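You operate a simulated robot arm through the tools that you are given. There is no shell and no other tool. Be economical: measure what you need, move in short steps, check, and stop when the job is done.

Carry out the task below with a simulated robot arm. There is one attempt and no reset: what you move stays moved.

TASK
Lift the red hitch lever, give the grease nipple three pumps and shut the lever again.
Fine: the grease gun goes back in its holder. Where these are worked on the way, their far stop is far enough and under half their travel is too little: red hitch lever.
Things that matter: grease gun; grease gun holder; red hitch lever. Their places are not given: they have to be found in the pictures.

The check looks at the end state, three seconds after you hand in, the way a careful person would. Anything else that was tipped, shoved, dropped, spilled or broken makes it a failure.

THE ROBOT
A 6-joint arm with a fingered hand, fixed in place. Base frame: the origin is at the foot of the arm, x ahead of it, y to its left, z up. Units: mm, rad, N and s.
With the tool pointing down near the work surface it reaches from about 220 to 780 mm from the base axis. Its first joint turns from -2.897 to 2.897 rad. Payload 4 kg.
Tool frame: the origin (TCP) lies between the finger pads and is the grasp point; the fingertips stand 26 mm ahead of it; z points along the fingers, y is the line along which they close. The gripper opens to 132 mm. The gripper's body begins 73 mm behind the TCP. The gripper is a hand of 5 fingers: y runs from the thumb to the fingers, the wrist lies at [0, 0, -239] in the tool frame.
Orientation is that of the tool frame in the base frame, as a unit quaternion [x, y, z, w]. With the fingers straight down and closing along the base's y, the tool's x points along the base's -x, its y along +y and its z along -z.

THE INTERFACE
- The arm moves only by the tool jog_arm. Its argument "series" is a list of rows, each a list of 6 numbers: the shift along the tool's x, y, z in mm, then the turn, a rotation vector about the tool's x, y, z in rad. In form: [[dx, dy, dz, wx, wy, wz], ...]. A call has 1 to 12 rows; each row shifts and turns the commanded pose from where the row before left it, along the tool's axes as they then stand. A row lasts 0.2 s, in which the tool goes at most 50 mm and 0.15 rad; a call with a longer step from one row to the next is refused whole. A pose out of reach is approached as far as the arm can. The call stops where the force on the tool passes 90 N (or 10 N more than at its start, if that is more) or the arm is blocked; 0.2 s more then pass. In this call time passes only in rows, and 0.2 s behind the last. It gives the time, the measured TCP pose, the force on the tool (base axes), the opening and the grip force at its end, in the units of the frame above (readings bear some noise), with the torque about the TCP (base axes, N m) and any sound that the robot's microphone picked up.
- Cameras (640 x 400 px; columns grow to the right, rows downward): "scene" is fixed at [400.5, -498.8, 1260.8]; the picture's right is [0.82, -0.58, 0.00], its down [-0.40, -0.57, -0.72] and it looks along [0.42, 0.59, -0.70] (base axes); focal length 308 px, centre (320, 200). "wrist" rides on the gripper at [84, 2, -97] in the tool frame; the picture's right is [-0.02, 1.00, 0.00], its down [-0.75, -0.02, -0.66] and it looks along [-0.66, -0.01, 0.75] (tool axes); focal length 270 px, centre (320, 200).
- capture(camera): a new picture of that camera. It takes no simulated time.
- curl_fingers(finger1, finger2, finger3, finger4, thumb_bend): sets how far each is bent, from 0 (flat) to 1 (curled in); at 0.3 the hand is open as for a grip, at 0.7 the pads meet at the TCP. One left out holds its place. A second passes; each finger stops where it meets its share of the squeeze, and holds until it gets a number again. It is the only way to open and close the hand. It gives what a move gives, with no picture; readings hold the bend of each and the force on the fingers (four entries, about 0 where the hand has none), thumb and palm.
- point_at(camera, pixels): for up to 12 pixels [column, row] of the newest picture of that camera ("zoom" is the newest enlarged one), the place [x, y, z] in the base frame of the surface seen there, good to about 2 mm. It takes no simulated time.
- inspect(camera, box): a new picture of the part [left, top, right, bottom] of that camera's present view, enlarged. It takes no simulated time.
- hand_in(): hands the job in; it is judged then, once.

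Keep the steps short. Do not move on a guess: measure, check each grasp and each placing, and mend mistakes. In all there are 80 turns and 46 pictures (those below and enlarged ones count). Leave the gripper open and the arm clear of the work at the hand-in unless told otherwise, and finish with a single line.

The tools are called after ">>>" as name(argument=value, ...) on one line, values as JSON. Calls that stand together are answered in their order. jog_arm: Moves the arm, as the interface text tells. Its arguments: {"type":"object","properties":{"series":{"type":"array","items":{"type":"array","items":{"type":"number"}}}},"required":["series"]} The other tools are called the same way: curl_fingers (finger1, finger2, finger3, finger4, thumb_bend) moves the fingers one by one; capture (camera) takes a picture; point_at (camera, pixels) gives the place of the surface under pixels of a picture; inspect (camera, box) takes an enlarged picture of a part of a camera's view; hand_in () hands the job in.

At the start:

```text
time: 0.0
eef_pos: [526.1, 128.4, 963.9]
tcp_rot: [0.0, 1.0, 0.0, 0.0]
force: [-0.2, -0.4, 0.7]
wrist_torque: [0.04, 0.01, -0.02]
grip_width: 131.8
grip_force: 0.0
shape: jaw
bend: [0.3, 0.3, 0.3, 0.3, 0.3]
finger forces: [0.0, 0.0, 0.0, 0.0, 0.1, 0.0]
```

scene: 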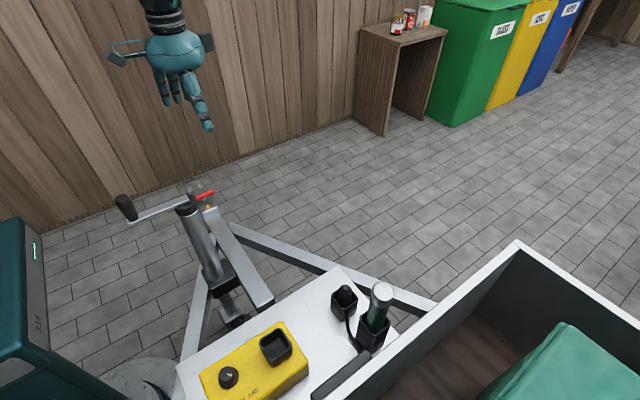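
wrist: 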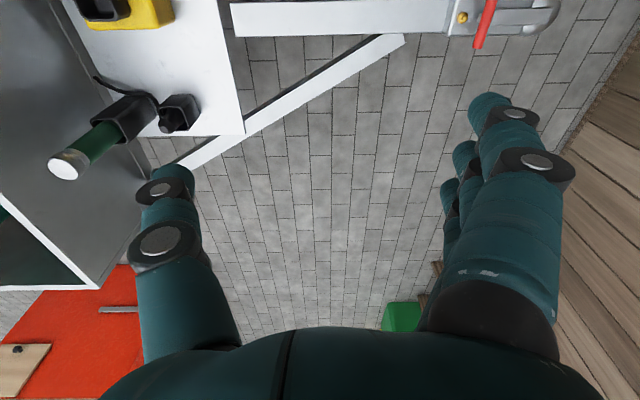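

I see the trailer with the red lever near (203,195), and the grease gun (dark green) near (380,305) in a black holder. I'll enlarge both.

>>> inspect(camera="scene", box=[110, 170, 270, 270])

>>> inspect(camera="scene", box=[310, 265, 430, 385])

>>> point_at(camera="scene", pixels=[[210, 192], [203, 195], [197, 197], [207, 206], [208, 211], [190, 188], [382, 291], [377, 315], [372, 330], [345, 290], [343, 305], [330, 275]])

>>> inspect(camera="wrist", box=[420, 0, 580, 100])

```text
4.00 times, centred on (190, 220) of scene
```

zoom: 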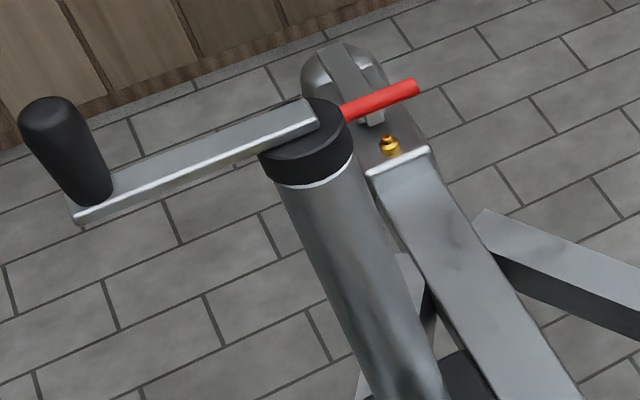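

```text
3.33 times, centred on (370, 325) of scene
```

zoom: 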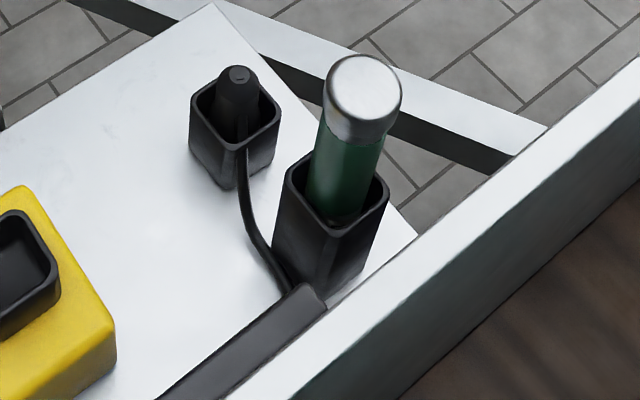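

```text
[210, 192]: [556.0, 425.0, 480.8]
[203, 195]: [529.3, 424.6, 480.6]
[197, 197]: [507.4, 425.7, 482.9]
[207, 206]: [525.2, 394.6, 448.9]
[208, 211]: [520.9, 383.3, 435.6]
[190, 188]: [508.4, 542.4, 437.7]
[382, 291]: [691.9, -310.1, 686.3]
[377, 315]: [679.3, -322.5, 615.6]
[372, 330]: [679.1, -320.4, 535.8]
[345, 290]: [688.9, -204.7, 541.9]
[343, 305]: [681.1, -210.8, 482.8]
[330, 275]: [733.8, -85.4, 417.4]
```

```text
4.00 times, centred on (500, 50) of wrist
```

zoom: 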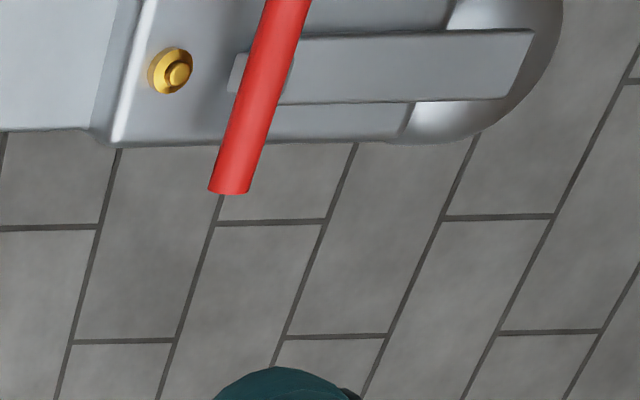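

The lever is a red cross bar at about (530,425,481). I'll measure the jack crank and other possible obstacles, and the holder rims, before moving.

>>> point_at(camera="scene", pixels=[[125, 200], [128, 215], [155, 213], [190, 203], [215, 260], [250, 270], [228, 376], [275, 340], [358, 306], [406, 312], [372, 320], [16, 240]])

>>> point_at(camera="wrist", pixels=[[477, 45], [486, 20], [491, 3], [463, 17], [515, 18], [545, 17], [68, 165], [95, 140], [180, 105], [120, 120], [110, 105], [230, 110]])

```text
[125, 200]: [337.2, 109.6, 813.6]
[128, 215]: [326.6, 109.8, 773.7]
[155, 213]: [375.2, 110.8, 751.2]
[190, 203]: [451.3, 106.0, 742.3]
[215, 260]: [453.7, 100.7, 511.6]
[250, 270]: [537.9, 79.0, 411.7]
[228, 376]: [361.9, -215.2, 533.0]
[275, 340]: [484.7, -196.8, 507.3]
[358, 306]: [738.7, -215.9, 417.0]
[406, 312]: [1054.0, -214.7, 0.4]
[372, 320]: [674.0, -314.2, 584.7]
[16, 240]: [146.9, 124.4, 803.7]
```

```text
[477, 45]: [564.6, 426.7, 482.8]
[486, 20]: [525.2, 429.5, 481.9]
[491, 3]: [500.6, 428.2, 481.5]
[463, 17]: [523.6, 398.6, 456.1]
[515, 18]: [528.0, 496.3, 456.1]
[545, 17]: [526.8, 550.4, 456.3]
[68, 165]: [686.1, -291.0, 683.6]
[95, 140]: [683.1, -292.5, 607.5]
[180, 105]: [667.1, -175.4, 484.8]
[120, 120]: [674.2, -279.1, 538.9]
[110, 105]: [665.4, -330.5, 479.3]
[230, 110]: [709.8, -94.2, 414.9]
```

The jack crank sits at y≈107 and up to z≈815, so I'll stay high while moving sideways and then descend for a closer wrist view of the lever from about (380,428,690).

>>> jog_arm(series=[[0, 45, 0, 0, 0, 0], [0, 45, 0, 0, 0, 0], [0, 45, 0, 0, 0, 0], [0, 45, 0, 0, 0, 0], [20, 40, 0, 0, 0, 0], [25, 40, 0, 0, 0, 0], [25, 40, 20, 0, 0, 0], [25, 0, 40, 0, 0, 0], [25, 0, 40, 0, 0, 0], [20, 0, 40, 0, 0, 0], [0, 0, 45, 0, 0, 0], [0, 0, 45, 0, 0, 0]])

>>> capture(camera="wrist")

```text
refused: row 7 steps farther than a row can; nothing moved
```

```text
40 pictures are left
```

wrist: 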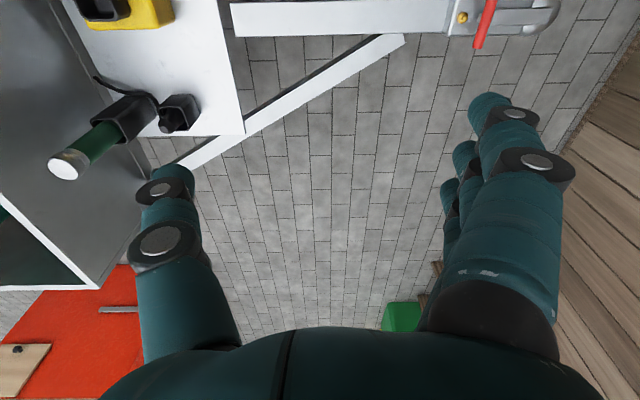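

The seventh row was too long (over 50 mm). Same move with shorter rows.

>>> jog_arm(series=[[0, 45, 0, 0, 0, 0], [0, 45, 0, 0, 0, 0], [0, 45, 0, 0, 0, 0], [0, 45, 0, 0, 0, 0], [20, 40, 0, 0, 0, 0], [25, 40, 0, 0, 0, 0], [25, 40, 0, 0, 0, 0], [25, 0, 40, 0, 0, 0], [25, 0, 40, 0, 0, 0], [20, 0, 40, 0, 0, 0], [0, 0, 45, 0, 0, 0], [0, 0, 45, 0, 0, 0]])

>>> capture(camera="wrist")

```text
time: 2.6
eef_pos: [388.8, 428.0, 753.7]
tcp_rot: [0.0, 1.0, 0.0, 0.0]
force: [0.3, -0.8, 0.6]
wrist_torque: [0.01, -0.02, 0.02]
grip_width: 131.8
grip_force: 0.1
shape: jaw
bend: [0.3, 0.3, 0.3, 0.3, 0.3]
finger forces: [0.0, 0.0, 0.0, 0.0, 0.0, 0.0]
```

```text
39 pictures are left
```

wrist: 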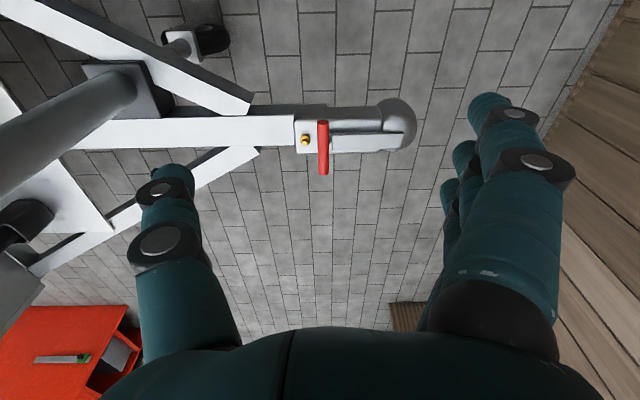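

>>> inspect(camera="wrist", box=[270, 85, 430, 185])

>>> point_at(camera="zoom", pixels=[[210, 150], [212, 345], [212, 250], [142, 217], [142, 235], [235, 235], [250, 250], [380, 240], [520, 220], [200, 100], [120, 160], [255, 280]])

```text
4.00 times, centred on (350, 135) of wrist
```

zoom: 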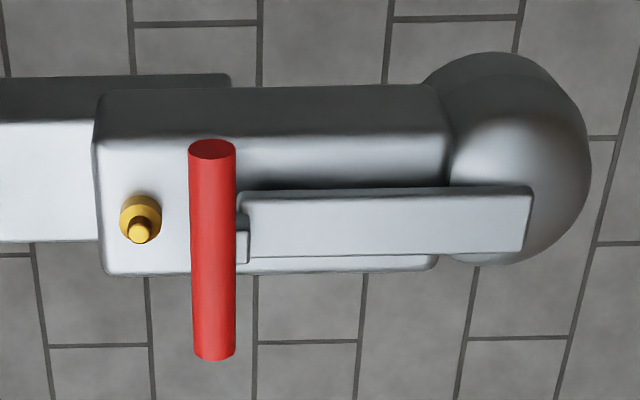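

```text
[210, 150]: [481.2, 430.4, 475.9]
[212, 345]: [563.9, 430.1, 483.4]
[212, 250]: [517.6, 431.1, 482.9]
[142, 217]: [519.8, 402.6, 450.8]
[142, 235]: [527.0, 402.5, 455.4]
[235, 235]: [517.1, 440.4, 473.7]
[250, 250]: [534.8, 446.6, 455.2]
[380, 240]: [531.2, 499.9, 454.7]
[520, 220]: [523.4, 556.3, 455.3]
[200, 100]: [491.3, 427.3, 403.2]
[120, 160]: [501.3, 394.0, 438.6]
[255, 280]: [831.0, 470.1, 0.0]
```

The bar lies along x (482–572), centre y≈430, z≈473, with the nipple at about (524,402,455). I'll move over the bar, still about 85 mm above it, and look.

>>> jog_arm(series=[[-34, 0, 0, 0, 0, 0], [-34, 0, 0, 0, 0, 0], [-34, 0, 20, 0, 0, 0], [-34, 2, 30, 0, 0, 0], [0, 0, 45, 0, 0, 0], [0, 0, 45, 0, 0, 0], [0, 0, 45, 0, 0, 0]])

>>> capture(camera="wrist")

>>> inspect(camera="scene", box=[110, 110, 270, 240])

```text
time: 4.2
eef_pos: [524.2, 428.8, 569.9]
tcp_rot: [0.0, 1.0, 0.001, 0.001]
force: [0.4, -0.6, -0.3]
wrist_torque: [-0.01, 0.02, 0.02]
grip_width: 131.8
grip_force: 0.2
shape: jaw
bend: [0.3, 0.3, 0.3, 0.3, 0.3]
finger forces: [0.0, 0.0, 0.1, 0.0, 0.0, 0.1]
```

```text
37 pictures are left
```

wrist: 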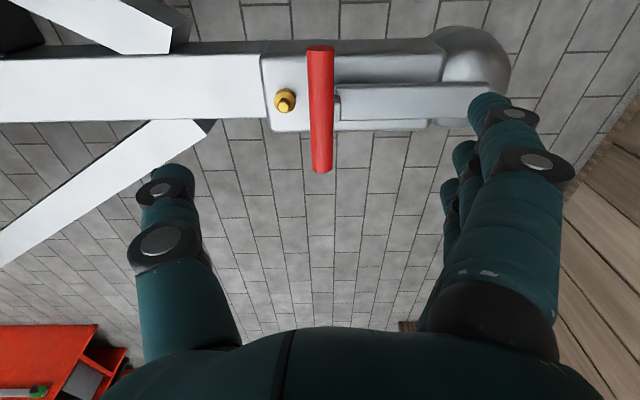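

```text
3.08 times, centred on (190, 175) of scene
```

zoom: 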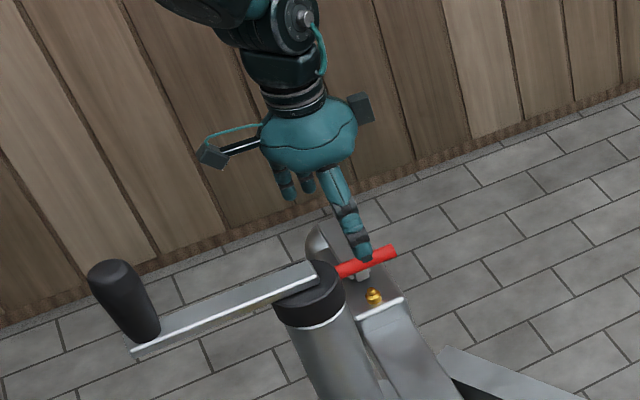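

The hand straddles the bar correctly (fingers toward +y, thumb toward −y). I'll shift +24 mm in x so the thumb misses the nipple, then descend to z≈495 in short steps watching force.

>>> jog_arm(series=[[-24, 1, 0, 0, 0, 0], [0, 0, 25, 0, 0, 0], [0, 0, 25, 0, 0, 0], [0, 0, 15, 0, 0, 0], [0, 0, 10, 0, 0, 0]])

>>> capture(camera="wrist")

>>> inspect(camera="scene", box=[140, 130, 260, 230])

```text
time: 5.4
eef_pos: [547.9, 431.3, 492.4]
tcp_rot: [0.0, 1.0, 0.0, 0.0]
force: [0.2, 0.7, -0.7]
wrist_torque: [0.0, 0.01, 0.01]
grip_width: 131.8
grip_force: 0.1
shape: jaw
bend: [0.3, 0.3, 0.3, 0.3, 0.3]
finger forces: [0.1, 0.1, 0.0, 0.1, 0.0, 0.1]
```

```text
35 pictures are left
```

wrist: 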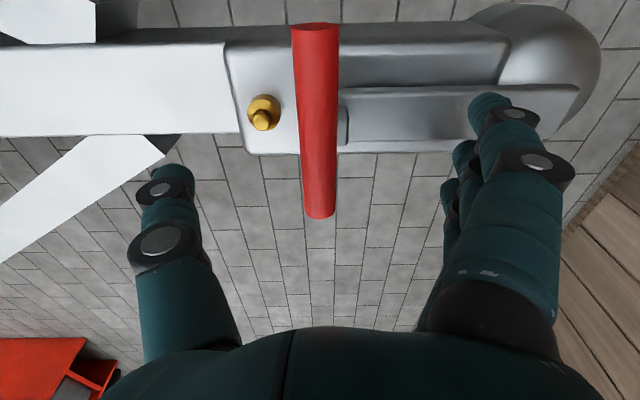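

```text
4.00 times, centred on (200, 180) of scene
```

zoom: 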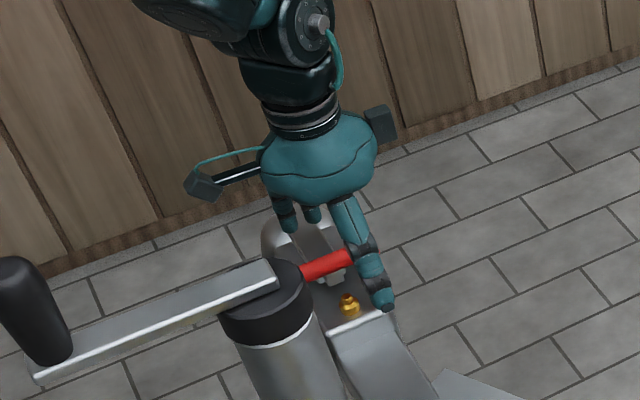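

The bar sits centred between thumb and fingers. I'll go 8 mm lower and then close gently.

>>> jog_arm(series=[[3, -1, 8, 0, 0, 0]])

>>> curl_fingers(finger1=0.6, finger2=0.6, finger3=0.6, finger4=0.6, thumb_bend=0.6)

>>> capture(camera="wrist")

```text
time: 5.8
eef_pos: [544.3, 429.5, 484.5]
tcp_rot: [0.0, 1.0, 0.0, 0.001]
force: [-0.8, 0.5, -0.5]
wrist_torque: [-0.03, -0.01, 0.02]
grip_width: 131.8
grip_force: 0.1
shape: jaw
bend: [0.3, 0.3, 0.3, 0.3, 0.3]
finger forces: [0.1, 0.1, 0.1, 0.1, 0.0, 0.0]
```

```text
time: 6.8
eef_pos: [546.0, 431.3, 486.4]
tcp_rot: [0.0, 1.0, 0.002, 0.001]
force: [4.7, 9.9, 36.2]
wrist_torque: [1.46, 0.8, -0.39]
grip_width: 53.5
grip_force: 18.0
shape: fingers
bend: [0.59, 0.6, 0.6, 0.6, 0.6]
finger forces: [21.6, 15.0, 0.0, 0.1, 0.0, 0.0]
```

```text
33 pictures are left
```

wrist: 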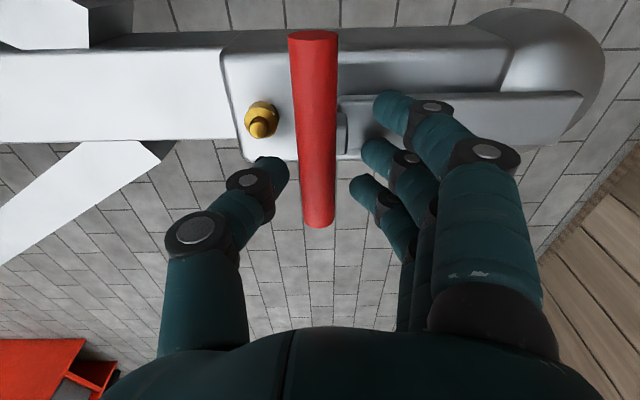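

Fingers 1 and 2 (x≈515–535) press on the plate, 36 N upward. I'll open fingers 1 and 2 again, and use only finger 3/4 and the thumb beside the body at the bar's free end. First open and check.

>>> curl_fingers(finger1=0.3, finger2=0.3, finger3=0.5, finger4=0.5, thumb_bend=0.5)

>>> jog_arm(series=[[-2, 0, 4, 0, 0, 0], [0, 0, 4, 0, 0, 0]])

>>> curl_fingers(finger3=0.75, finger4=0.75, thumb_bend=0.7)

>>> capture(camera="wrist")

```text
time: 7.8
eef_pos: [543.1, 430.1, 483.8]
tcp_rot: [0.0, 1.0, -0.001, -0.001]
force: [-0.3, 0.3, 0.9]
wrist_torque: [0.02, 0.0, -0.04]
grip_width: 105.8
grip_force: 0.1
shape: fingers
bend: [0.3, 0.3, 0.5, 0.5, 0.5]
finger forces: [0.0, 0.0, 0.1, 0.0, 0.1, 0.0]
```

```text
time: 8.4
eef_pos: [547.3, 429.8, 478.5]
tcp_rot: [-0.002, 1.0, 0.001, -0.001]
force: [-8.1, -11.3, 26.7]
wrist_torque: [1.88, 0.81, 0.8]
grip_width: 106.9
grip_force: 13.7
shape: fingers
bend: [0.3, 0.3, 0.5, 0.5, 0.5]
finger forces: [13.4, 13.5, 0.0, 0.0, 0.0, 0.0]
```

```text
time: 9.4
eef_pos: [547.0, 429.0, 477.8]
tcp_rot: [0.0, 1.0, 0.0, 0.001]
force: [-4.9, -14.9, 36.3]
wrist_torque: [3.27, 1.31, 1.04]
grip_width: 80.1
grip_force: 28.0
shape: fingers
bend: [0.31, 0.31, 0.72, 0.73, 0.69]
finger forces: [23.2, 22.3, 6.3, 3.1, 1.7, 0.0]
```

```text
32 pictures are left
```

wrist: 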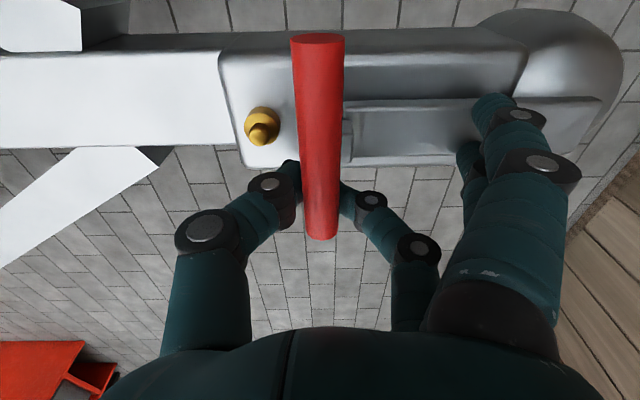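

Finger 3 and the thumb now wrap under the bar. I'll tighten a little and lift 12 mm to feel how the lever moves.

>>> curl_fingers(finger3=0.8, finger4=0.8, thumb_bend=0.78)

>>> jog_arm(series=[[0, 0, -4, 0, 0, 0], [0, 0, -4, 0, 0, 0], [0, 0, -4, 0, 0, 0], [0, 0, -4, 0, 0, 0]])

>>> capture(camera="wrist")

```text
time: 10.4
eef_pos: [546.5, 429.0, 476.3]
tcp_rot: [0.001, 1.0, 0.0, 0.001]
force: [2.6, -20.1, 30.8]
wrist_torque: [3.51, 1.25, 0.73]
grip_width: 78.7
grip_force: 37.2
shape: fingers
bend: [0.31, 0.31, 0.72, 0.74, 0.7]
finger forces: [24.2, 23.6, 6.1, 6.3, 13.3, 0.0]
```

```text
time: 11.4
eef_pos: [545.9, 430.6, 492.5]
tcp_rot: [-0.002, 1.0, 0.001, -0.001]
force: [10.8, 3.9, -4.3]
wrist_torque: [-0.04, 0.01, 0.24]
grip_width: 73.6
grip_force: 10.5
shape: fingers
bend: [0.3, 0.3, 0.72, 0.75, 0.73]
finger forces: [0.0, 0.0, 5.8, 7.3, 8.5, 0.0]
```

```text
31 pictures are left
```

wrist: 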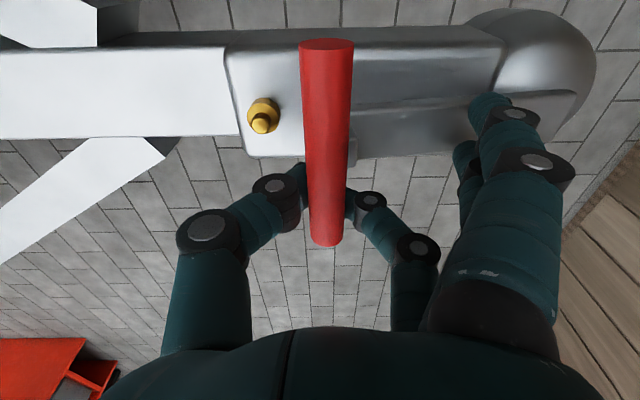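

The bar rises; the plate pivots about its front end (y≈556). I'll follow the arc: up with a bit of +y, watching force.

>>> jog_arm(series=[[0, 4, -10, 0, 0, 0], [0, 4.4, -10.7, 0, 0, 0], [0, 5.5, -9.7, 0, 0, 0], [0, 6.3, -9.2, 0, 0, 0]])

>>> capture(camera="wrist")

>>> inspect(camera="scene", box=[140, 130, 260, 230])

```text
time: 12.4
eef_pos: [544.3, 451.9, 534.3]
tcp_rot: [0.0, 1.0, 0.0, 0.0]
force: [7.5, 4.0, -5.1]
wrist_torque: [-0.03, 0.07, 0.18]
grip_width: 71.5
grip_force: 9.0
shape: fingers
bend: [0.3, 0.3, 0.72, 0.75, 0.75]
finger forces: [0.0, 0.0, 5.9, 7.2, 6.0, 0.1]
```

```text
30 pictures are left
```

wrist: 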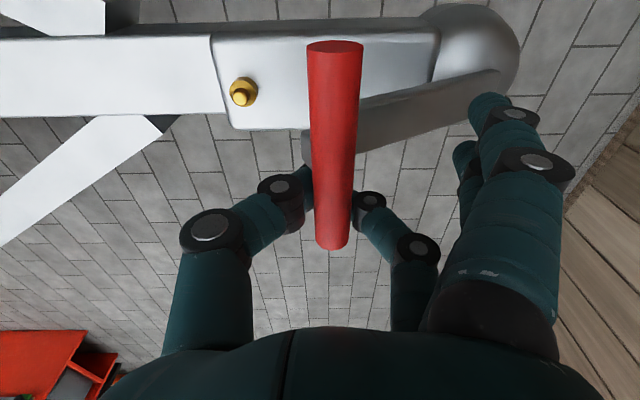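

```text
4.00 times, centred on (200, 180) of scene
```

zoom: 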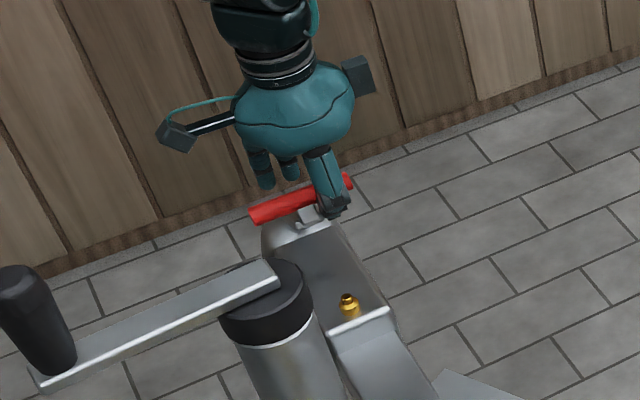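

The lever is following well, at about 27° more than the start. I'll continue along the arc.

>>> jog_arm(series=[[0, 7, -8.5, 0, 0, 0], [0, 7.8, -8, 0, 0, 0], [0, 8.5, -7.2, 0, 0, 0], [0, 9, -6.5, 0, 0, 0], [0, 9.7, -5.6, 0, 0, 0], [0, 10, -4.8, 0, 0, 0]])

>>> capture(camera="wrist")

```text
time: 13.8
eef_pos: [544.6, 500.0, 572.2]
tcp_rot: [0.001, 1.0, -0.002, -0.001]
force: [8.6, -4.7, -16.0]
wrist_torque: [-0.38, 0.3, 0.14]
grip_width: 70.8
grip_force: 17.5
shape: fingers
bend: [0.3, 0.3, 0.72, 0.75, 0.76]
finger forces: [0.0, 0.0, 11.1, 9.5, 13.0, 0.0]
```

```text
28 pictures are left
```

wrist: 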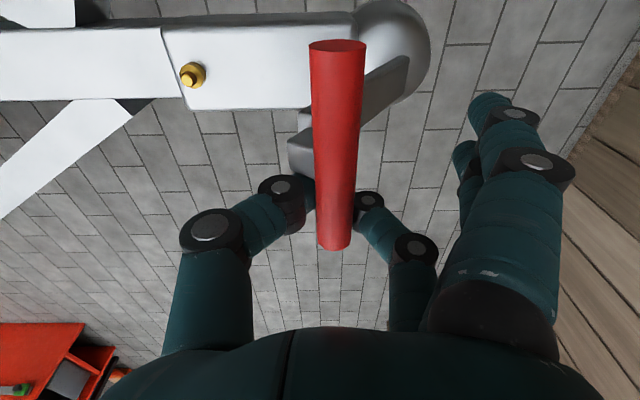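

Angle now about 65° (≈55° of travel) with 16 N pull. I'll continue in small steps to find the stop.

>>> jog_arm(series=[[0, 10, -3.4, 0, 0, 0], [0, 10.5, -2.6, 0, 0, 0]])

>>> capture(camera="wrist")

```text
time: 14.4
eef_pos: [545.4, 522.0, 579.9]
tcp_rot: [0.001, 1.0, -0.002, -0.001]
force: [1.0, -29.9, -7.9]
wrist_torque: [-0.14, 0.06, 0.01]
grip_width: 89.6
grip_force: 18.5
shape: fingers
bend: [0.3, 0.3, 0.74, 0.76, 0.66]
finger forces: [0.1, 0.1, 1.8, 2.6, 32.1, 0.0]
```

```text
27 pictures are left
```

wrist: 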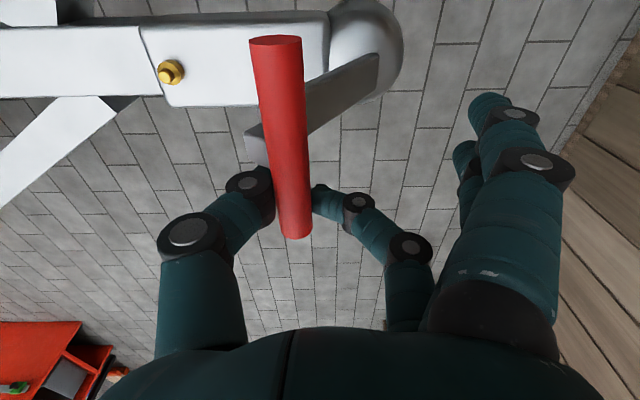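

The bar reached its far stop (−30 N in y, bar stays behind). Now I'll back off 12 mm in y and open the hand, then check whether the lever stays up.

>>> jog_arm(series=[[0, -12, 0, 0, 0, 0]])

>>> curl_fingers(finger1=0.3, finger2=0.3, finger3=0.3, finger4=0.3, thumb_bend=0.3)

>>> capture(camera="wrist")

```text
time: 14.8
eef_pos: [544.3, 513.8, 582.1]
tcp_rot: [-0.002, 1.0, 0.003, 0.001]
force: [6.0, -2.3, -16.1]
wrist_torque: [0.2, -0.08, 0.28]
grip_width: 83.9
grip_force: 16.3
shape: fingers
bend: [0.3, 0.3, 0.73, 0.76, 0.67]
finger forces: [0.0, 0.1, 5.1, 7.2, 20.2, 0.0]
```

```text
time: 15.8
eef_pos: [545.2, 512.2, 581.2]
tcp_rot: [0.0, 1.0, 0.0, 0.001]
force: [0.0, -0.1, 0.5]
wrist_torque: [-0.01, -0.03, 0.0]
grip_width: 138.7
grip_force: 0.1
shape: fingers
bend: [0.3, 0.3, 0.3, 0.3, 0.3]
finger forces: [0.1, 0.1, 0.1, 0.0, 0.0, 0.0]
```

```text
26 pictures are left
```

wrist: 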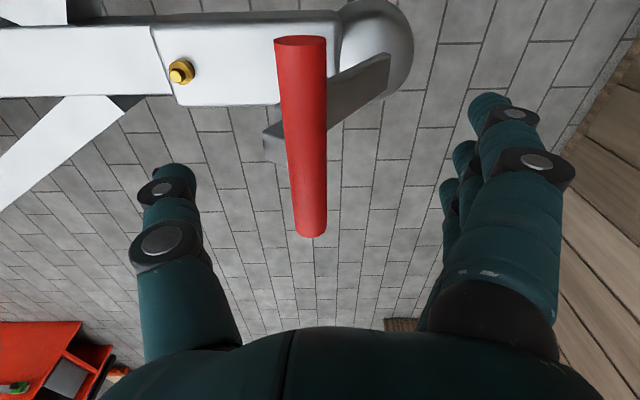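

The lever stays up. I'll record its place and the nipple's, then raise the hand.

>>> point_at(camera="wrist", pixels=[[305, 200], [300, 120], [298, 60], [186, 70], [180, 77], [190, 72], [220, 80], [175, 60]])

>>> jog_arm(series=[[0, 0, -45, 0, 0, 0], [0, 0, -45, 0, 0, 0], [0, 0, -45, 0, 0, 0], [0, 0, -45, 0, 0, 0], [0, 0, -45, 0, 0, 0], [0, 0, -45, 0, 0, 0], [0, 0, -45, 0, 0, 0], [0, 0, -45, 0, 0, 0]])

```text
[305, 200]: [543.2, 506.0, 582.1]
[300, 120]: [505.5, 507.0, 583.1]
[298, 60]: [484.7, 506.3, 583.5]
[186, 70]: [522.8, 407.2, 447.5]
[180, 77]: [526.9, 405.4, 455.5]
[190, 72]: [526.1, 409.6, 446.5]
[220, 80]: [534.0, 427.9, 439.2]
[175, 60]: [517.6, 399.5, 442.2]
```

```text
time: 17.6
eef_pos: [544.5, 511.0, 938.9]
tcp_rot: [-0.001, 1.0, 0.0, 0.0]
force: [-0.1, -0.6, -0.5]
wrist_torque: [0.01, 0.0, 0.0]
grip_width: 139.1
grip_force: 0.2
shape: fingers
bend: [0.3, 0.3, 0.3, 0.3, 0.3]
finger forces: [0.1, 0.1, 0.0, 0.0, 0.0, 0.0]
```

Nipple centre ≈(525,404), tip z≈457; lever bar now at y≈506, z≈573. Next I'll travel at z≈940 across to y≈−305 to look at the grease gun.

>>> jog_arm(series=[[0, -48, 0, 0, 0, 0], [0, -48, 0, 0, 0, 0], [0, -48, 0, 0, 0, 0], [0, -48, 0, 0, 0, 0], [0, -48, 0, 0, 0, 0], [0, -48, 0, 0, 0, 0], [0, -48, 0, 0, 0, 0], [0, -48, 0, 0, 0, 0], [0, -48, 0, 0, 0, 0], [0, -48, 0, 0, 0, 0], [0, -48, 0, 0, 0, 0], [0, -48, 0, 0, 0, 0]])

>>> jog_arm(series=[[0, -48, 0, 0, 0, 0], [0, -48, 0, 0, 0, 0], [0, -48, 0, 0, 0, 0], [0, -48, 0, 0, 0, 0], [0, -48, 0, 0, 0, 0], [0, 0, 40, 0, 0, 0]])

>>> capture(camera="wrist")

```text
time: 20.2
eef_pos: [545.9, -65.1, 939.2]
tcp_rot: [0.0, 1.0, 0.0, 0.0]
force: [0.7, -0.8, -0.3]
wrist_torque: [-0.02, 0.04, 0.07]
grip_width: 138.9
grip_force: 0.1
shape: fingers
bend: [0.3, 0.3, 0.3, 0.3, 0.3]
finger forces: [0.0, 0.1, 0.0, 0.0, 0.0, 0.0]
```

```text
time: 21.6
eef_pos: [546.0, -306.6, 898.9]
tcp_rot: [0.0, 1.0, 0.001, 0.0]
force: [0.6, -0.9, -0.5]
wrist_torque: [0.03, 0.02, -0.03]
grip_width: 139.0
grip_force: 0.0
shape: fingers
bend: [0.3, 0.3, 0.3, 0.3, 0.3]
finger forces: [0.0, 0.0, 0.0, 0.1, 0.1, 0.0]
```

```text
25 pictures are left
```

wrist: 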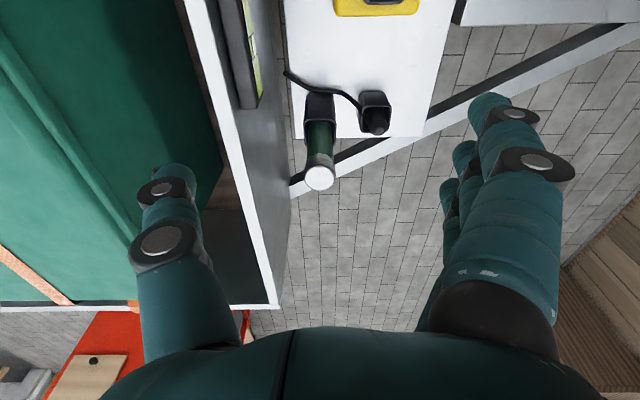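

>>> inspect(camera="wrist", box=[240, 70, 440, 200])

>>> point_at(camera="zoom", pixels=[[254, 345], [210, 345], [298, 345], [254, 385], [254, 220], [215, 170], [300, 150], [254, 85], [205, 80], [120, 200], [170, 370], [430, 190]])

>>> point_at(camera="wrist", pixels=[[230, 130], [262, 290], [245, 230], [240, 80], [320, 178], [325, 140], [322, 100], [310, 100], [333, 100], [305, 120], [375, 120], [378, 97]])

```text
3.08 times, centred on (340, 135) of wrist
```

zoom: 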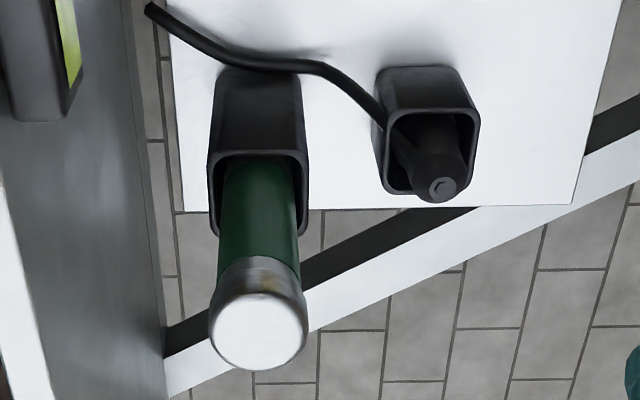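

```text
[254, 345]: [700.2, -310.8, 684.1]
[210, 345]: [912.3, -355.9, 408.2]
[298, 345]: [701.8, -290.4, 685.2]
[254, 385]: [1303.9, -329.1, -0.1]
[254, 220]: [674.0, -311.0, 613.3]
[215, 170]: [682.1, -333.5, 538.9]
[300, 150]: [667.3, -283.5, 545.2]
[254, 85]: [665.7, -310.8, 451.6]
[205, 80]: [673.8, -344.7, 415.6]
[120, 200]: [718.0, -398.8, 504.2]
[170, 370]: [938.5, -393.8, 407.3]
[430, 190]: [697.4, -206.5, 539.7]
```

```text
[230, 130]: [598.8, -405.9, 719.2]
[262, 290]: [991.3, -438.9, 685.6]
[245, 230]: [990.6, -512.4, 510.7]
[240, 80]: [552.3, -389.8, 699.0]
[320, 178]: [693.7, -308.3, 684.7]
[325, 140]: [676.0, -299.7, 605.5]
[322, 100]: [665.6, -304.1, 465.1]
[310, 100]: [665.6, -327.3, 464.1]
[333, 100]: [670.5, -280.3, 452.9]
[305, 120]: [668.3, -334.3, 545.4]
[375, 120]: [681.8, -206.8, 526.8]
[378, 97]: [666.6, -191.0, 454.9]
```

Gun axis ≈(690,−311), top z≈685, holder rim z≈545, trailer wall face at y≈−399 (top z≈720). To keep the thumb off the wall I'll half-close to 0.5, go over the gun at z≈800 and look.

>>> curl_fingers(finger1=0.5, finger2=0.5, finger3=0.5, finger4=0.5, thumb_bend=0.5)

>>> jog_arm(series=[[-36, -2, 0, 0, 0, 0], [-36, -2, 0, 0, 0, 0], [-36, 0, 0, 0, 0, 0], [-36, 0, 25, 0, 0, 0], [0, 0, 35, 0, 0, 0], [0, 0, 35, 0, 0, 0]])

>>> capture(camera="wrist")

```text
time: 22.6
eef_pos: [546.7, -305.3, 900.1]
tcp_rot: [0.001, 1.0, 0.0, 0.001]
force: [-0.6, -0.1, -0.8]
wrist_torque: [-0.01, 0.0, -0.03]
grip_width: 76.0
grip_force: 0.0
shape: fingers
bend: [0.5, 0.5, 0.5, 0.5, 0.5]
finger forces: [0.0, 0.0, 0.1, 0.0, 0.0, 0.1]
```

```text
time: 24.0
eef_pos: [690.6, -307.3, 804.2]
tcp_rot: [-0.001, 1.0, 0.0, 0.0]
force: [-0.1, -0.2, 0.5]
wrist_torque: [0.02, 0.0, 0.0]
grip_width: 75.7
grip_force: 0.1
shape: fingers
bend: [0.5, 0.5, 0.5, 0.5, 0.5]
finger forces: [0.1, 0.0, 0.0, 0.0, 0.0, 0.0]
```

```text
23 pictures are left
```

wrist: 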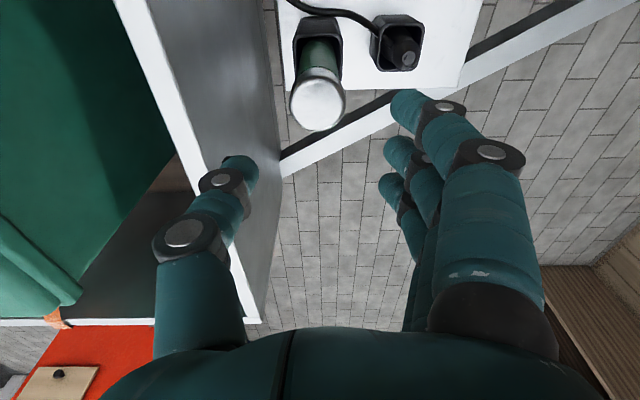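

I'll measure the cap's edges for exact centring.

>>> point_at(camera="wrist", pixels=[[294, 104], [342, 104], [318, 84], [318, 124], [318, 104], [312, 55], [335, 55], [298, 40], [340, 40], [225, 200], [180, 100], [205, 150]])

```text
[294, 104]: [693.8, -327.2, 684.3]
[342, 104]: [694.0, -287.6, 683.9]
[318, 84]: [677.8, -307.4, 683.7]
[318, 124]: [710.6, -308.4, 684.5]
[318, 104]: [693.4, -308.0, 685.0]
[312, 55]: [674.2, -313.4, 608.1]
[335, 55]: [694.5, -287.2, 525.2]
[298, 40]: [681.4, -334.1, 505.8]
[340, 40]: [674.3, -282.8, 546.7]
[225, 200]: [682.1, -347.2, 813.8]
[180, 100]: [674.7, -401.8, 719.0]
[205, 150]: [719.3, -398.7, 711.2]
```

Cap centre (694,−308), radius ≈21; hand is centred within 3 mm. I'll shift 3 mm and descend to z≈628 so the fingers go around the barrel.

>>> jog_arm(series=[[-3, -1, 30, 0, 0, 0], [0, 0, 30, 0, 0, 0], [0, 0, 30, 0, 0, 0], [0, 0, 30, 0, 0, 0], [0, 0, 30, 0, 0, 0], [0, 0, 16, 0, 0, 0], [0, 0, 10, 0, 0, 0]])

>>> capture(camera="wrist")

```text
time: 25.6
eef_pos: [693.4, -307.6, 628.4]
tcp_rot: [-0.001, 1.0, -0.001, 0.0]
force: [-0.3, 0.2, 0.2]
wrist_torque: [-0.02, 0.01, -0.01]
grip_width: 75.8
grip_force: 0.0
shape: fingers
bend: [0.5, 0.5, 0.5, 0.5, 0.5]
finger forces: [0.0, 0.0, 0.0, 0.0, 0.1, 0.0]
```

```text
22 pictures are left
```

wrist: 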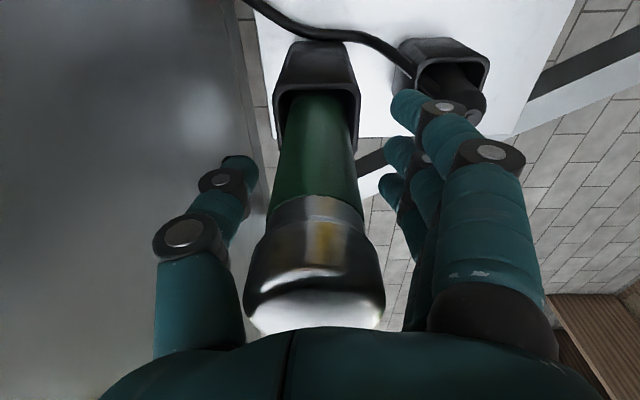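

The barrel stands centred between thumb and fingers. Now I close all fingers on it.

>>> curl_fingers(finger1=0.72, finger2=0.72, finger3=0.72, finger4=0.72, thumb_bend=0.72)

>>> capture(camera="wrist")

```text
time: 26.6
eef_pos: [693.2, -307.1, 628.0]
tcp_rot: [0.0, 1.0, 0.001, 0.0]
force: [-0.9, 0.6, -0.5]
wrist_torque: [-0.02, 0.0, 0.05]
grip_width: 31.5
grip_force: 15.7
shape: fingers
bend: [0.72, 0.6, 0.58, 0.72, 0.64]
finger forces: [0.0, 7.7, 8.2, 0.1, 15.4, 0.0]
```

```text
21 pictures are left
```

wrist: 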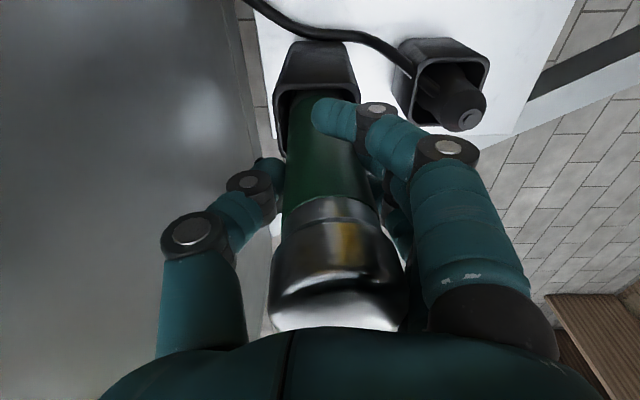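

Fingers 2, 3 and the thumb hold; I'll squeeze somewhat more and lift 30 mm as a test.

>>> curl_fingers(finger1=0.78, finger2=0.85, finger3=0.85, finger4=0.78, thumb_bend=0.85)

>>> jog_arm(series=[[0, 0, -10, 0, 0, 0], [0, 0, -10, 0, 0, 0], [0, 0, -10, 0, 0, 0]])

>>> capture(camera="wrist")

```text
time: 27.6
eef_pos: [692.9, -307.1, 628.3]
tcp_rot: [0.0, 1.0, 0.0, 0.0]
force: [0.6, 0.0, -0.3]
wrist_torque: [0.0, 0.01, 0.05]
grip_width: 26.0
grip_force: 20.0
shape: fingers
bend: [0.78, 0.58, 0.57, 0.78, 0.65]
finger forces: [0.0, 8.6, 12.0, 0.0, 19.4, 0.0]
```

```text
time: 28.4
eef_pos: [692.9, -309.3, 659.2]
tcp_rot: [0.0, 1.0, 0.0, 0.001]
force: [0.0, -0.1, -4.3]
wrist_torque: [-0.02, 0.02, 0.0]
grip_width: 26.1
grip_force: 20.6
shape: fingers
bend: [0.78, 0.58, 0.57, 0.78, 0.65]
finger forces: [0.0, 8.5, 12.0, 0.0, 19.5, 0.1]
```

```text
20 pictures are left
```

wrist: 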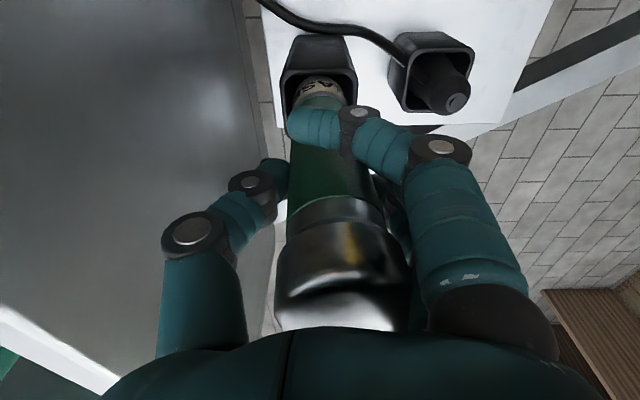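

The gun comes with the hand (4.3 N weight). I'll raise it straight up to z≈930 and look at its shape from the scene camera.

>>> jog_arm(series=[[0, 0, -25, 0, 0, 0], [0, 0, -25, 0, 0, 0], [0, 0, -30, 0, 0, 0], [0, 0, -30, 0, 0, 0], [0, 0, -30, 0, 0, 0], [0, 0, -35, 0, 0, 0], [0, 0, -35, 0, 0, 0], [0, 0, -30, 0, 0, 0], [0, 0, -30, 0, 0, 0]])

>>> inspect(camera="scene", box=[300, 100, 480, 360])

```text
time: 30.4
eef_pos: [692.1, -309.5, 927.3]
tcp_rot: [-0.001, 1.0, 0.0, 0.0]
force: [-0.7, -0.4, -4.9]
wrist_torque: [-0.05, -0.01, -0.01]
grip_width: 26.1
grip_force: 20.0
shape: fingers
bend: [0.78, 0.58, 0.57, 0.78, 0.65]
finger forces: [0.0, 8.7, 12.0, 0.0, 19.1, 0.0]
```

```text
1.54 times, centred on (390, 230) of scene
```

zoom: 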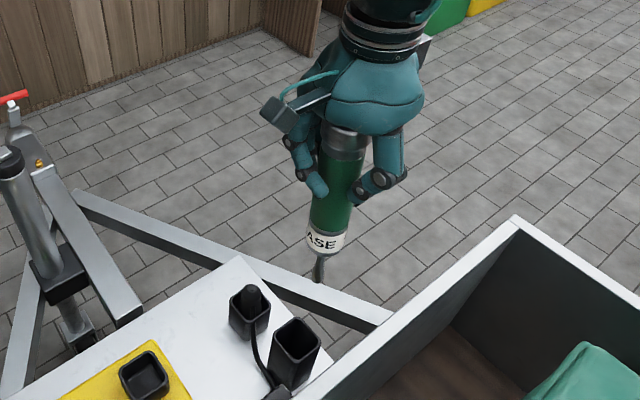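

The gun is held vertical with a nozzle at the bottom (zoom px ≈(318,280)). I'll measure the nozzle tip in this picture.

>>> point_at(camera="zoom", pixels=[[318, 281], [319, 277], [320, 270], [321, 262], [323, 245], [335, 190], [345, 133]])

>>> inspect(camera="scene", box=[370, 220, 430, 300])

```text
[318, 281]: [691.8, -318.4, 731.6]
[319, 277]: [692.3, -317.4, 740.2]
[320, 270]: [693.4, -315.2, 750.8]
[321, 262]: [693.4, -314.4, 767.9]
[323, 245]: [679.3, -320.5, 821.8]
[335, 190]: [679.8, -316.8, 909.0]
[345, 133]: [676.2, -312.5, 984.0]
```

```text
5.00 times, centred on (400, 260) of scene
```

zoom: 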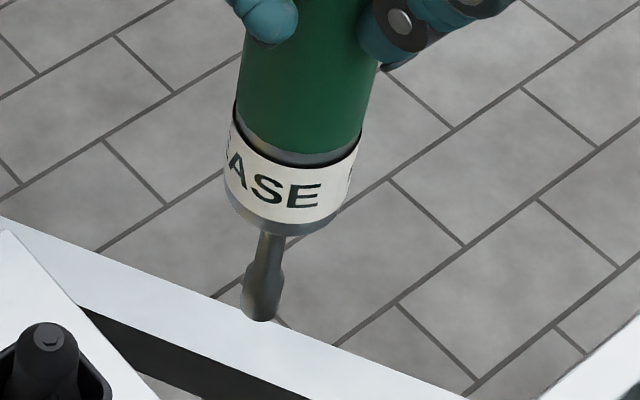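

Nozzle tip is ≈196 mm below the TCP, offset by about (+3,−2) mm. I'll carry it at z≈927 towards the nipple, staying clear of the jack, ending over (522,406).

>>> jog_arm(series=[[0, 40, 0, 0, 0, 0], [0, 45, 0, 0, 0, 0], [0, 45, 0, 0, 0, 0], [0, 45, 0, 0, 0, 0], [0, 45, 0, 0, 0, 0], [0, 45, 0, 0, 0, 0], [0, 45, 0, 0, 0, 0], [0, 45, 0, 0, 0, 0], [10, 45, 0, 0, 0, 0], [15, 45, 0, 0, 0, 0], [20, 45, 0, 0, 0, 0], [20, 45, 0, 0, 0, 0]])

>>> jog_arm(series=[[20, 42, 0, 0, 0, 0], [21, 42, 0, 0, 0, 0], [21, 42, 0, 0, 0, 0], [21, 31, 0, 0, 0, 0], [22, 24, 20, 0, 0, 0], [0, 0, 40, 0, 0, 0], [0, 0, 40, 0, 0, 0], [0, 0, 40, 0, 0, 0], [0, 0, 40, 0, 0, 0]])

>>> inspect(camera="scene", box=[150, 100, 270, 220])

>>> capture(camera="wrist")

```text
time: 33.0
eef_pos: [627.1, 225.6, 929.3]
tcp_rot: [0.001, 1.0, 0.0, 0.0]
force: [0.0, -1.3, -5.0]
wrist_torque: [0.0, 0.05, 0.03]
grip_width: 25.9
grip_force: 19.0
shape: fingers
bend: [0.78, 0.58, 0.57, 0.78, 0.65]
finger forces: [0.0, 8.5, 11.4, 0.1, 18.3, 0.0]
```

```text
time: 35.0
eef_pos: [519.5, 405.9, 746.2]
tcp_rot: [0.0, 1.0, -0.001, 0.001]
force: [0.3, 0.1, -4.2]
wrist_torque: [-0.01, 0.02, 0.0]
grip_width: 25.7
grip_force: 17.8
shape: fingers
bend: [0.78, 0.58, 0.57, 0.78, 0.65]
finger forces: [0.0, 8.5, 11.2, 0.1, 17.8, 0.0]
```

```text
3.33 times, centred on (210, 160) of scene
```

zoom: 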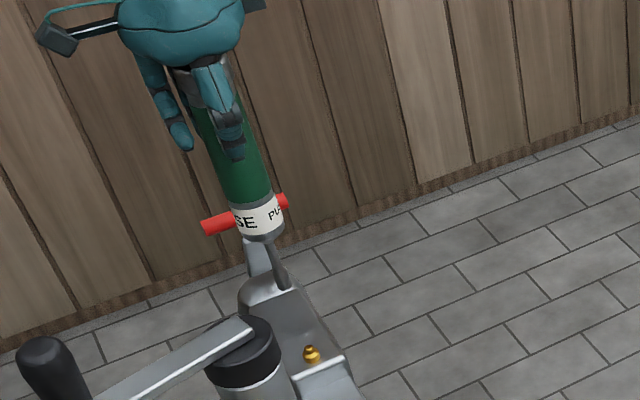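

```text
16 pictures are left
```

wrist: 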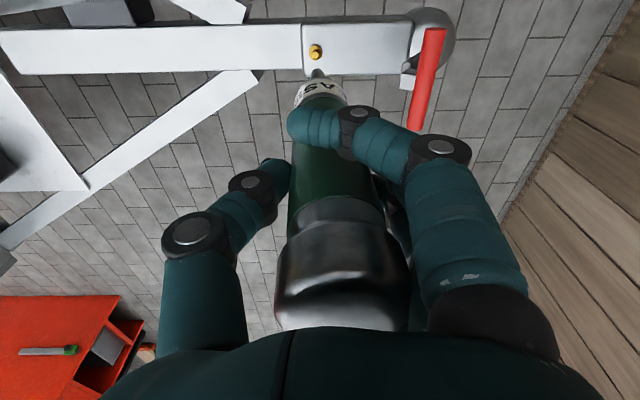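

I'll measure tip, stem, barrel and nipple in both pictures (wrist tip px ≈(318,72), nipple (315,50); zoom tip (284,288), nipple (311,350)).

>>> point_at(camera="zoom", pixels=[[283, 286], [281, 280], [274, 258], [259, 218], [248, 185], [240, 165], [311, 348], [311, 353], [312, 358], [306, 358], [317, 358]])

>>> point_at(camera="wrist", pixels=[[318, 72], [317, 76], [321, 90], [335, 165], [330, 180], [342, 212], [340, 320], [315, 50], [315, 55], [311, 52], [320, 52]])

```text
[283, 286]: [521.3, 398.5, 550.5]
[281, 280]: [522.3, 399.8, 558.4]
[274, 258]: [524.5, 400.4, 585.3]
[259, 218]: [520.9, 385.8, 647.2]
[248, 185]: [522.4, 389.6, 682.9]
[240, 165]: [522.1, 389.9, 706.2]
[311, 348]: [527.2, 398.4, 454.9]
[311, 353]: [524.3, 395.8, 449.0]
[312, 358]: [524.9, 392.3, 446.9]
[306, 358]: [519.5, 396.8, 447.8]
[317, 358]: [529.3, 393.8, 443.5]
```

```text
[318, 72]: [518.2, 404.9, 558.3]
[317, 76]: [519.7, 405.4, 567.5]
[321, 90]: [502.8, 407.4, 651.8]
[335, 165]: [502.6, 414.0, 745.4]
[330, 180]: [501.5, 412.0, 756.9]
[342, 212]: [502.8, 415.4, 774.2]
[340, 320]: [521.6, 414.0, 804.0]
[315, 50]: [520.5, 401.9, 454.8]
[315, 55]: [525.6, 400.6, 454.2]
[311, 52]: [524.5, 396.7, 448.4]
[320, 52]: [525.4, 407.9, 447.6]
```

Barrel tilt is only ≈2°. Tip ≈(524,404,550), nipple top ≈(526,402,456). I'll shift (+2,−2) and descend 82 mm to hover ≈12 mm above, then check.

>>> jog_arm(series=[[-2, -2, 20, 0, 0, 0], [0, 0, 25, 0, 0, 0], [0, 0, 20, 0, 0, 0], [0, 0, 17, 0, 0, 0]])

>>> inspect(camera="scene", box=[180, 165, 240, 225])

>>> inspect(camera="wrist", box=[270, 20, 370, 100])

```text
time: 36.0
eef_pos: [524.3, 404.4, 666.7]
tcp_rot: [0.0, 1.0, 0.0, 0.0]
force: [-0.5, -0.6, -5.5]
wrist_torque: [-0.05, 0.03, -0.04]
grip_width: 25.8
grip_force: 18.9
shape: fingers
bend: [0.78, 0.58, 0.57, 0.78, 0.65]
finger forces: [0.0, 8.5, 11.2, 0.0, 17.9, 0.0]
```

```text
6.67 times, centred on (210, 195) of scene
```

zoom: 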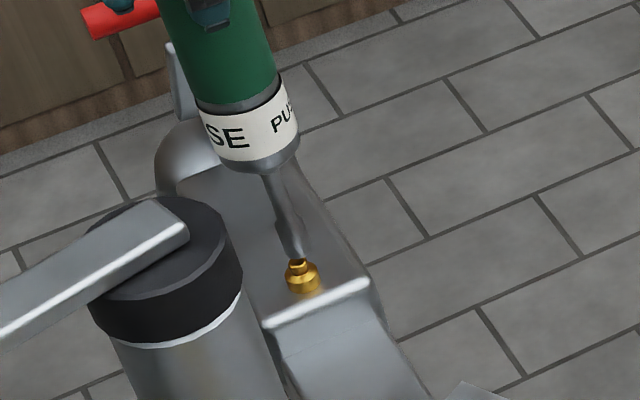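

```text
5.00 times, centred on (320, 60) of wrist
```

zoom: 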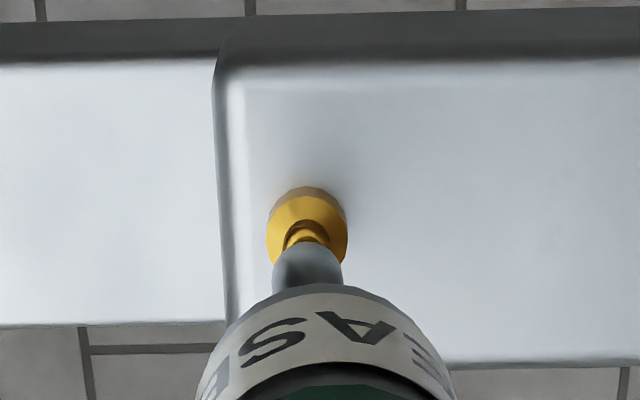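

Nearly lined up in y (nozzle col ≈307, nipple col ≈306). I'll measure both in the wrist zoom for x.

>>> point_at(camera="zoom", pixels=[[307, 248], [307, 258], [280, 258], [336, 258], [305, 238], [305, 225], [268, 225], [346, 225], [307, 192]])

>>> inspect(camera="scene", box=[198, 190, 222, 214])

>>> point_at(camera="zoom", pixels=[[265, 170], [280, 150], [270, 120], [230, 120], [235, 200], [240, 215], [280, 240], [220, 250], [305, 250], [262, 280], [250, 130], [250, 180]])

```text
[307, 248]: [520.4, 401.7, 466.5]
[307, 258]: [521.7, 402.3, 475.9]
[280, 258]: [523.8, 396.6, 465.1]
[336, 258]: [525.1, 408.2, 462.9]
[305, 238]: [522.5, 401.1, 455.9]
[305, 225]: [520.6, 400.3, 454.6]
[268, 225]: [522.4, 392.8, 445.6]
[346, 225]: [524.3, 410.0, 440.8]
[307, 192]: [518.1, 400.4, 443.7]
```

```text
16.00 times, centred on (210, 202) of scene
```

zoom: 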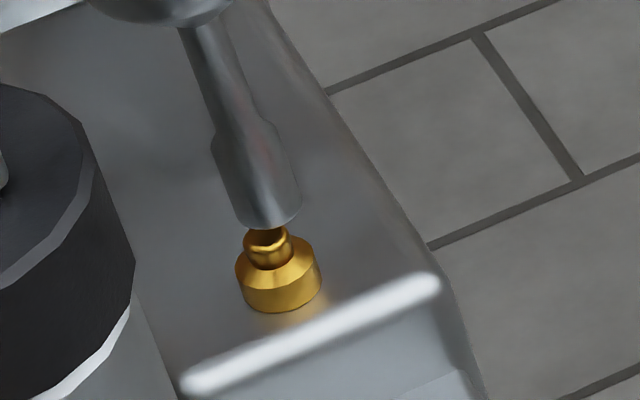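

```text
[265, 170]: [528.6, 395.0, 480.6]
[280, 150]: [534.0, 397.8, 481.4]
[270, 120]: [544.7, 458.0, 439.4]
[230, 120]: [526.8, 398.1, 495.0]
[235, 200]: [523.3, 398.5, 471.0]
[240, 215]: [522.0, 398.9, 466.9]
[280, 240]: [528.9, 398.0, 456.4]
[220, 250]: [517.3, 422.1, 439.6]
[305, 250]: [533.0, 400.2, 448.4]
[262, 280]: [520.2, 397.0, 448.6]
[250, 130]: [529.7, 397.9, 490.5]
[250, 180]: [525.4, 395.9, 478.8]
```

The nozzle is within ~1 mm of the nipple axis, about 7 mm above it. I'll press down in small steps and watch force and sound.

>>> jog_arm(series=[[1, 0, 3, 0, 0, 0], [0, 0, 3, 0, 0, 0], [0, 0, 3, 0, 0, 0], [0, 0, 2, 0, 0, 0]])

```text
time: 37.0
eef_pos: [524.9, 405.9, 658.1]
tcp_rot: [0.0, 1.0, 0.002, 0.002]
force: [-2.0, -0.7, 34.5]
wrist_torque: [-0.15, 0.23, -0.02]
grip_width: 25.5
grip_force: 28.3
shape: fingers
bend: [0.78, 0.6, 0.59, 0.78, 0.66]
finger forces: [0.0, 10.7, 19.6, 0.0, 25.6, 0.0]
```

Contact with 34.5 N. I'll check the seating in an enlarged picture.

>>> inspect(camera="scene", box=[192, 184, 224, 216])

```text
12.50 times, centred on (208, 200) of scene
```

zoom: 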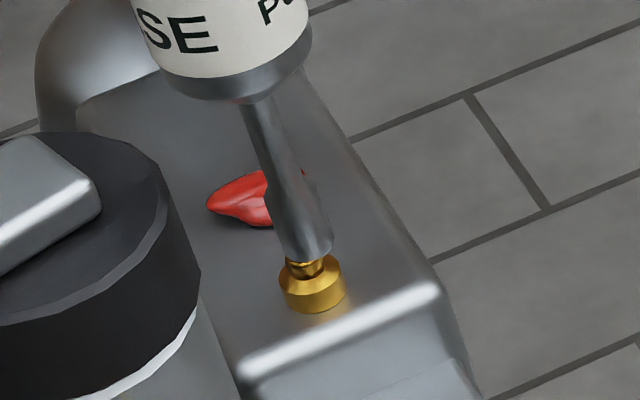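

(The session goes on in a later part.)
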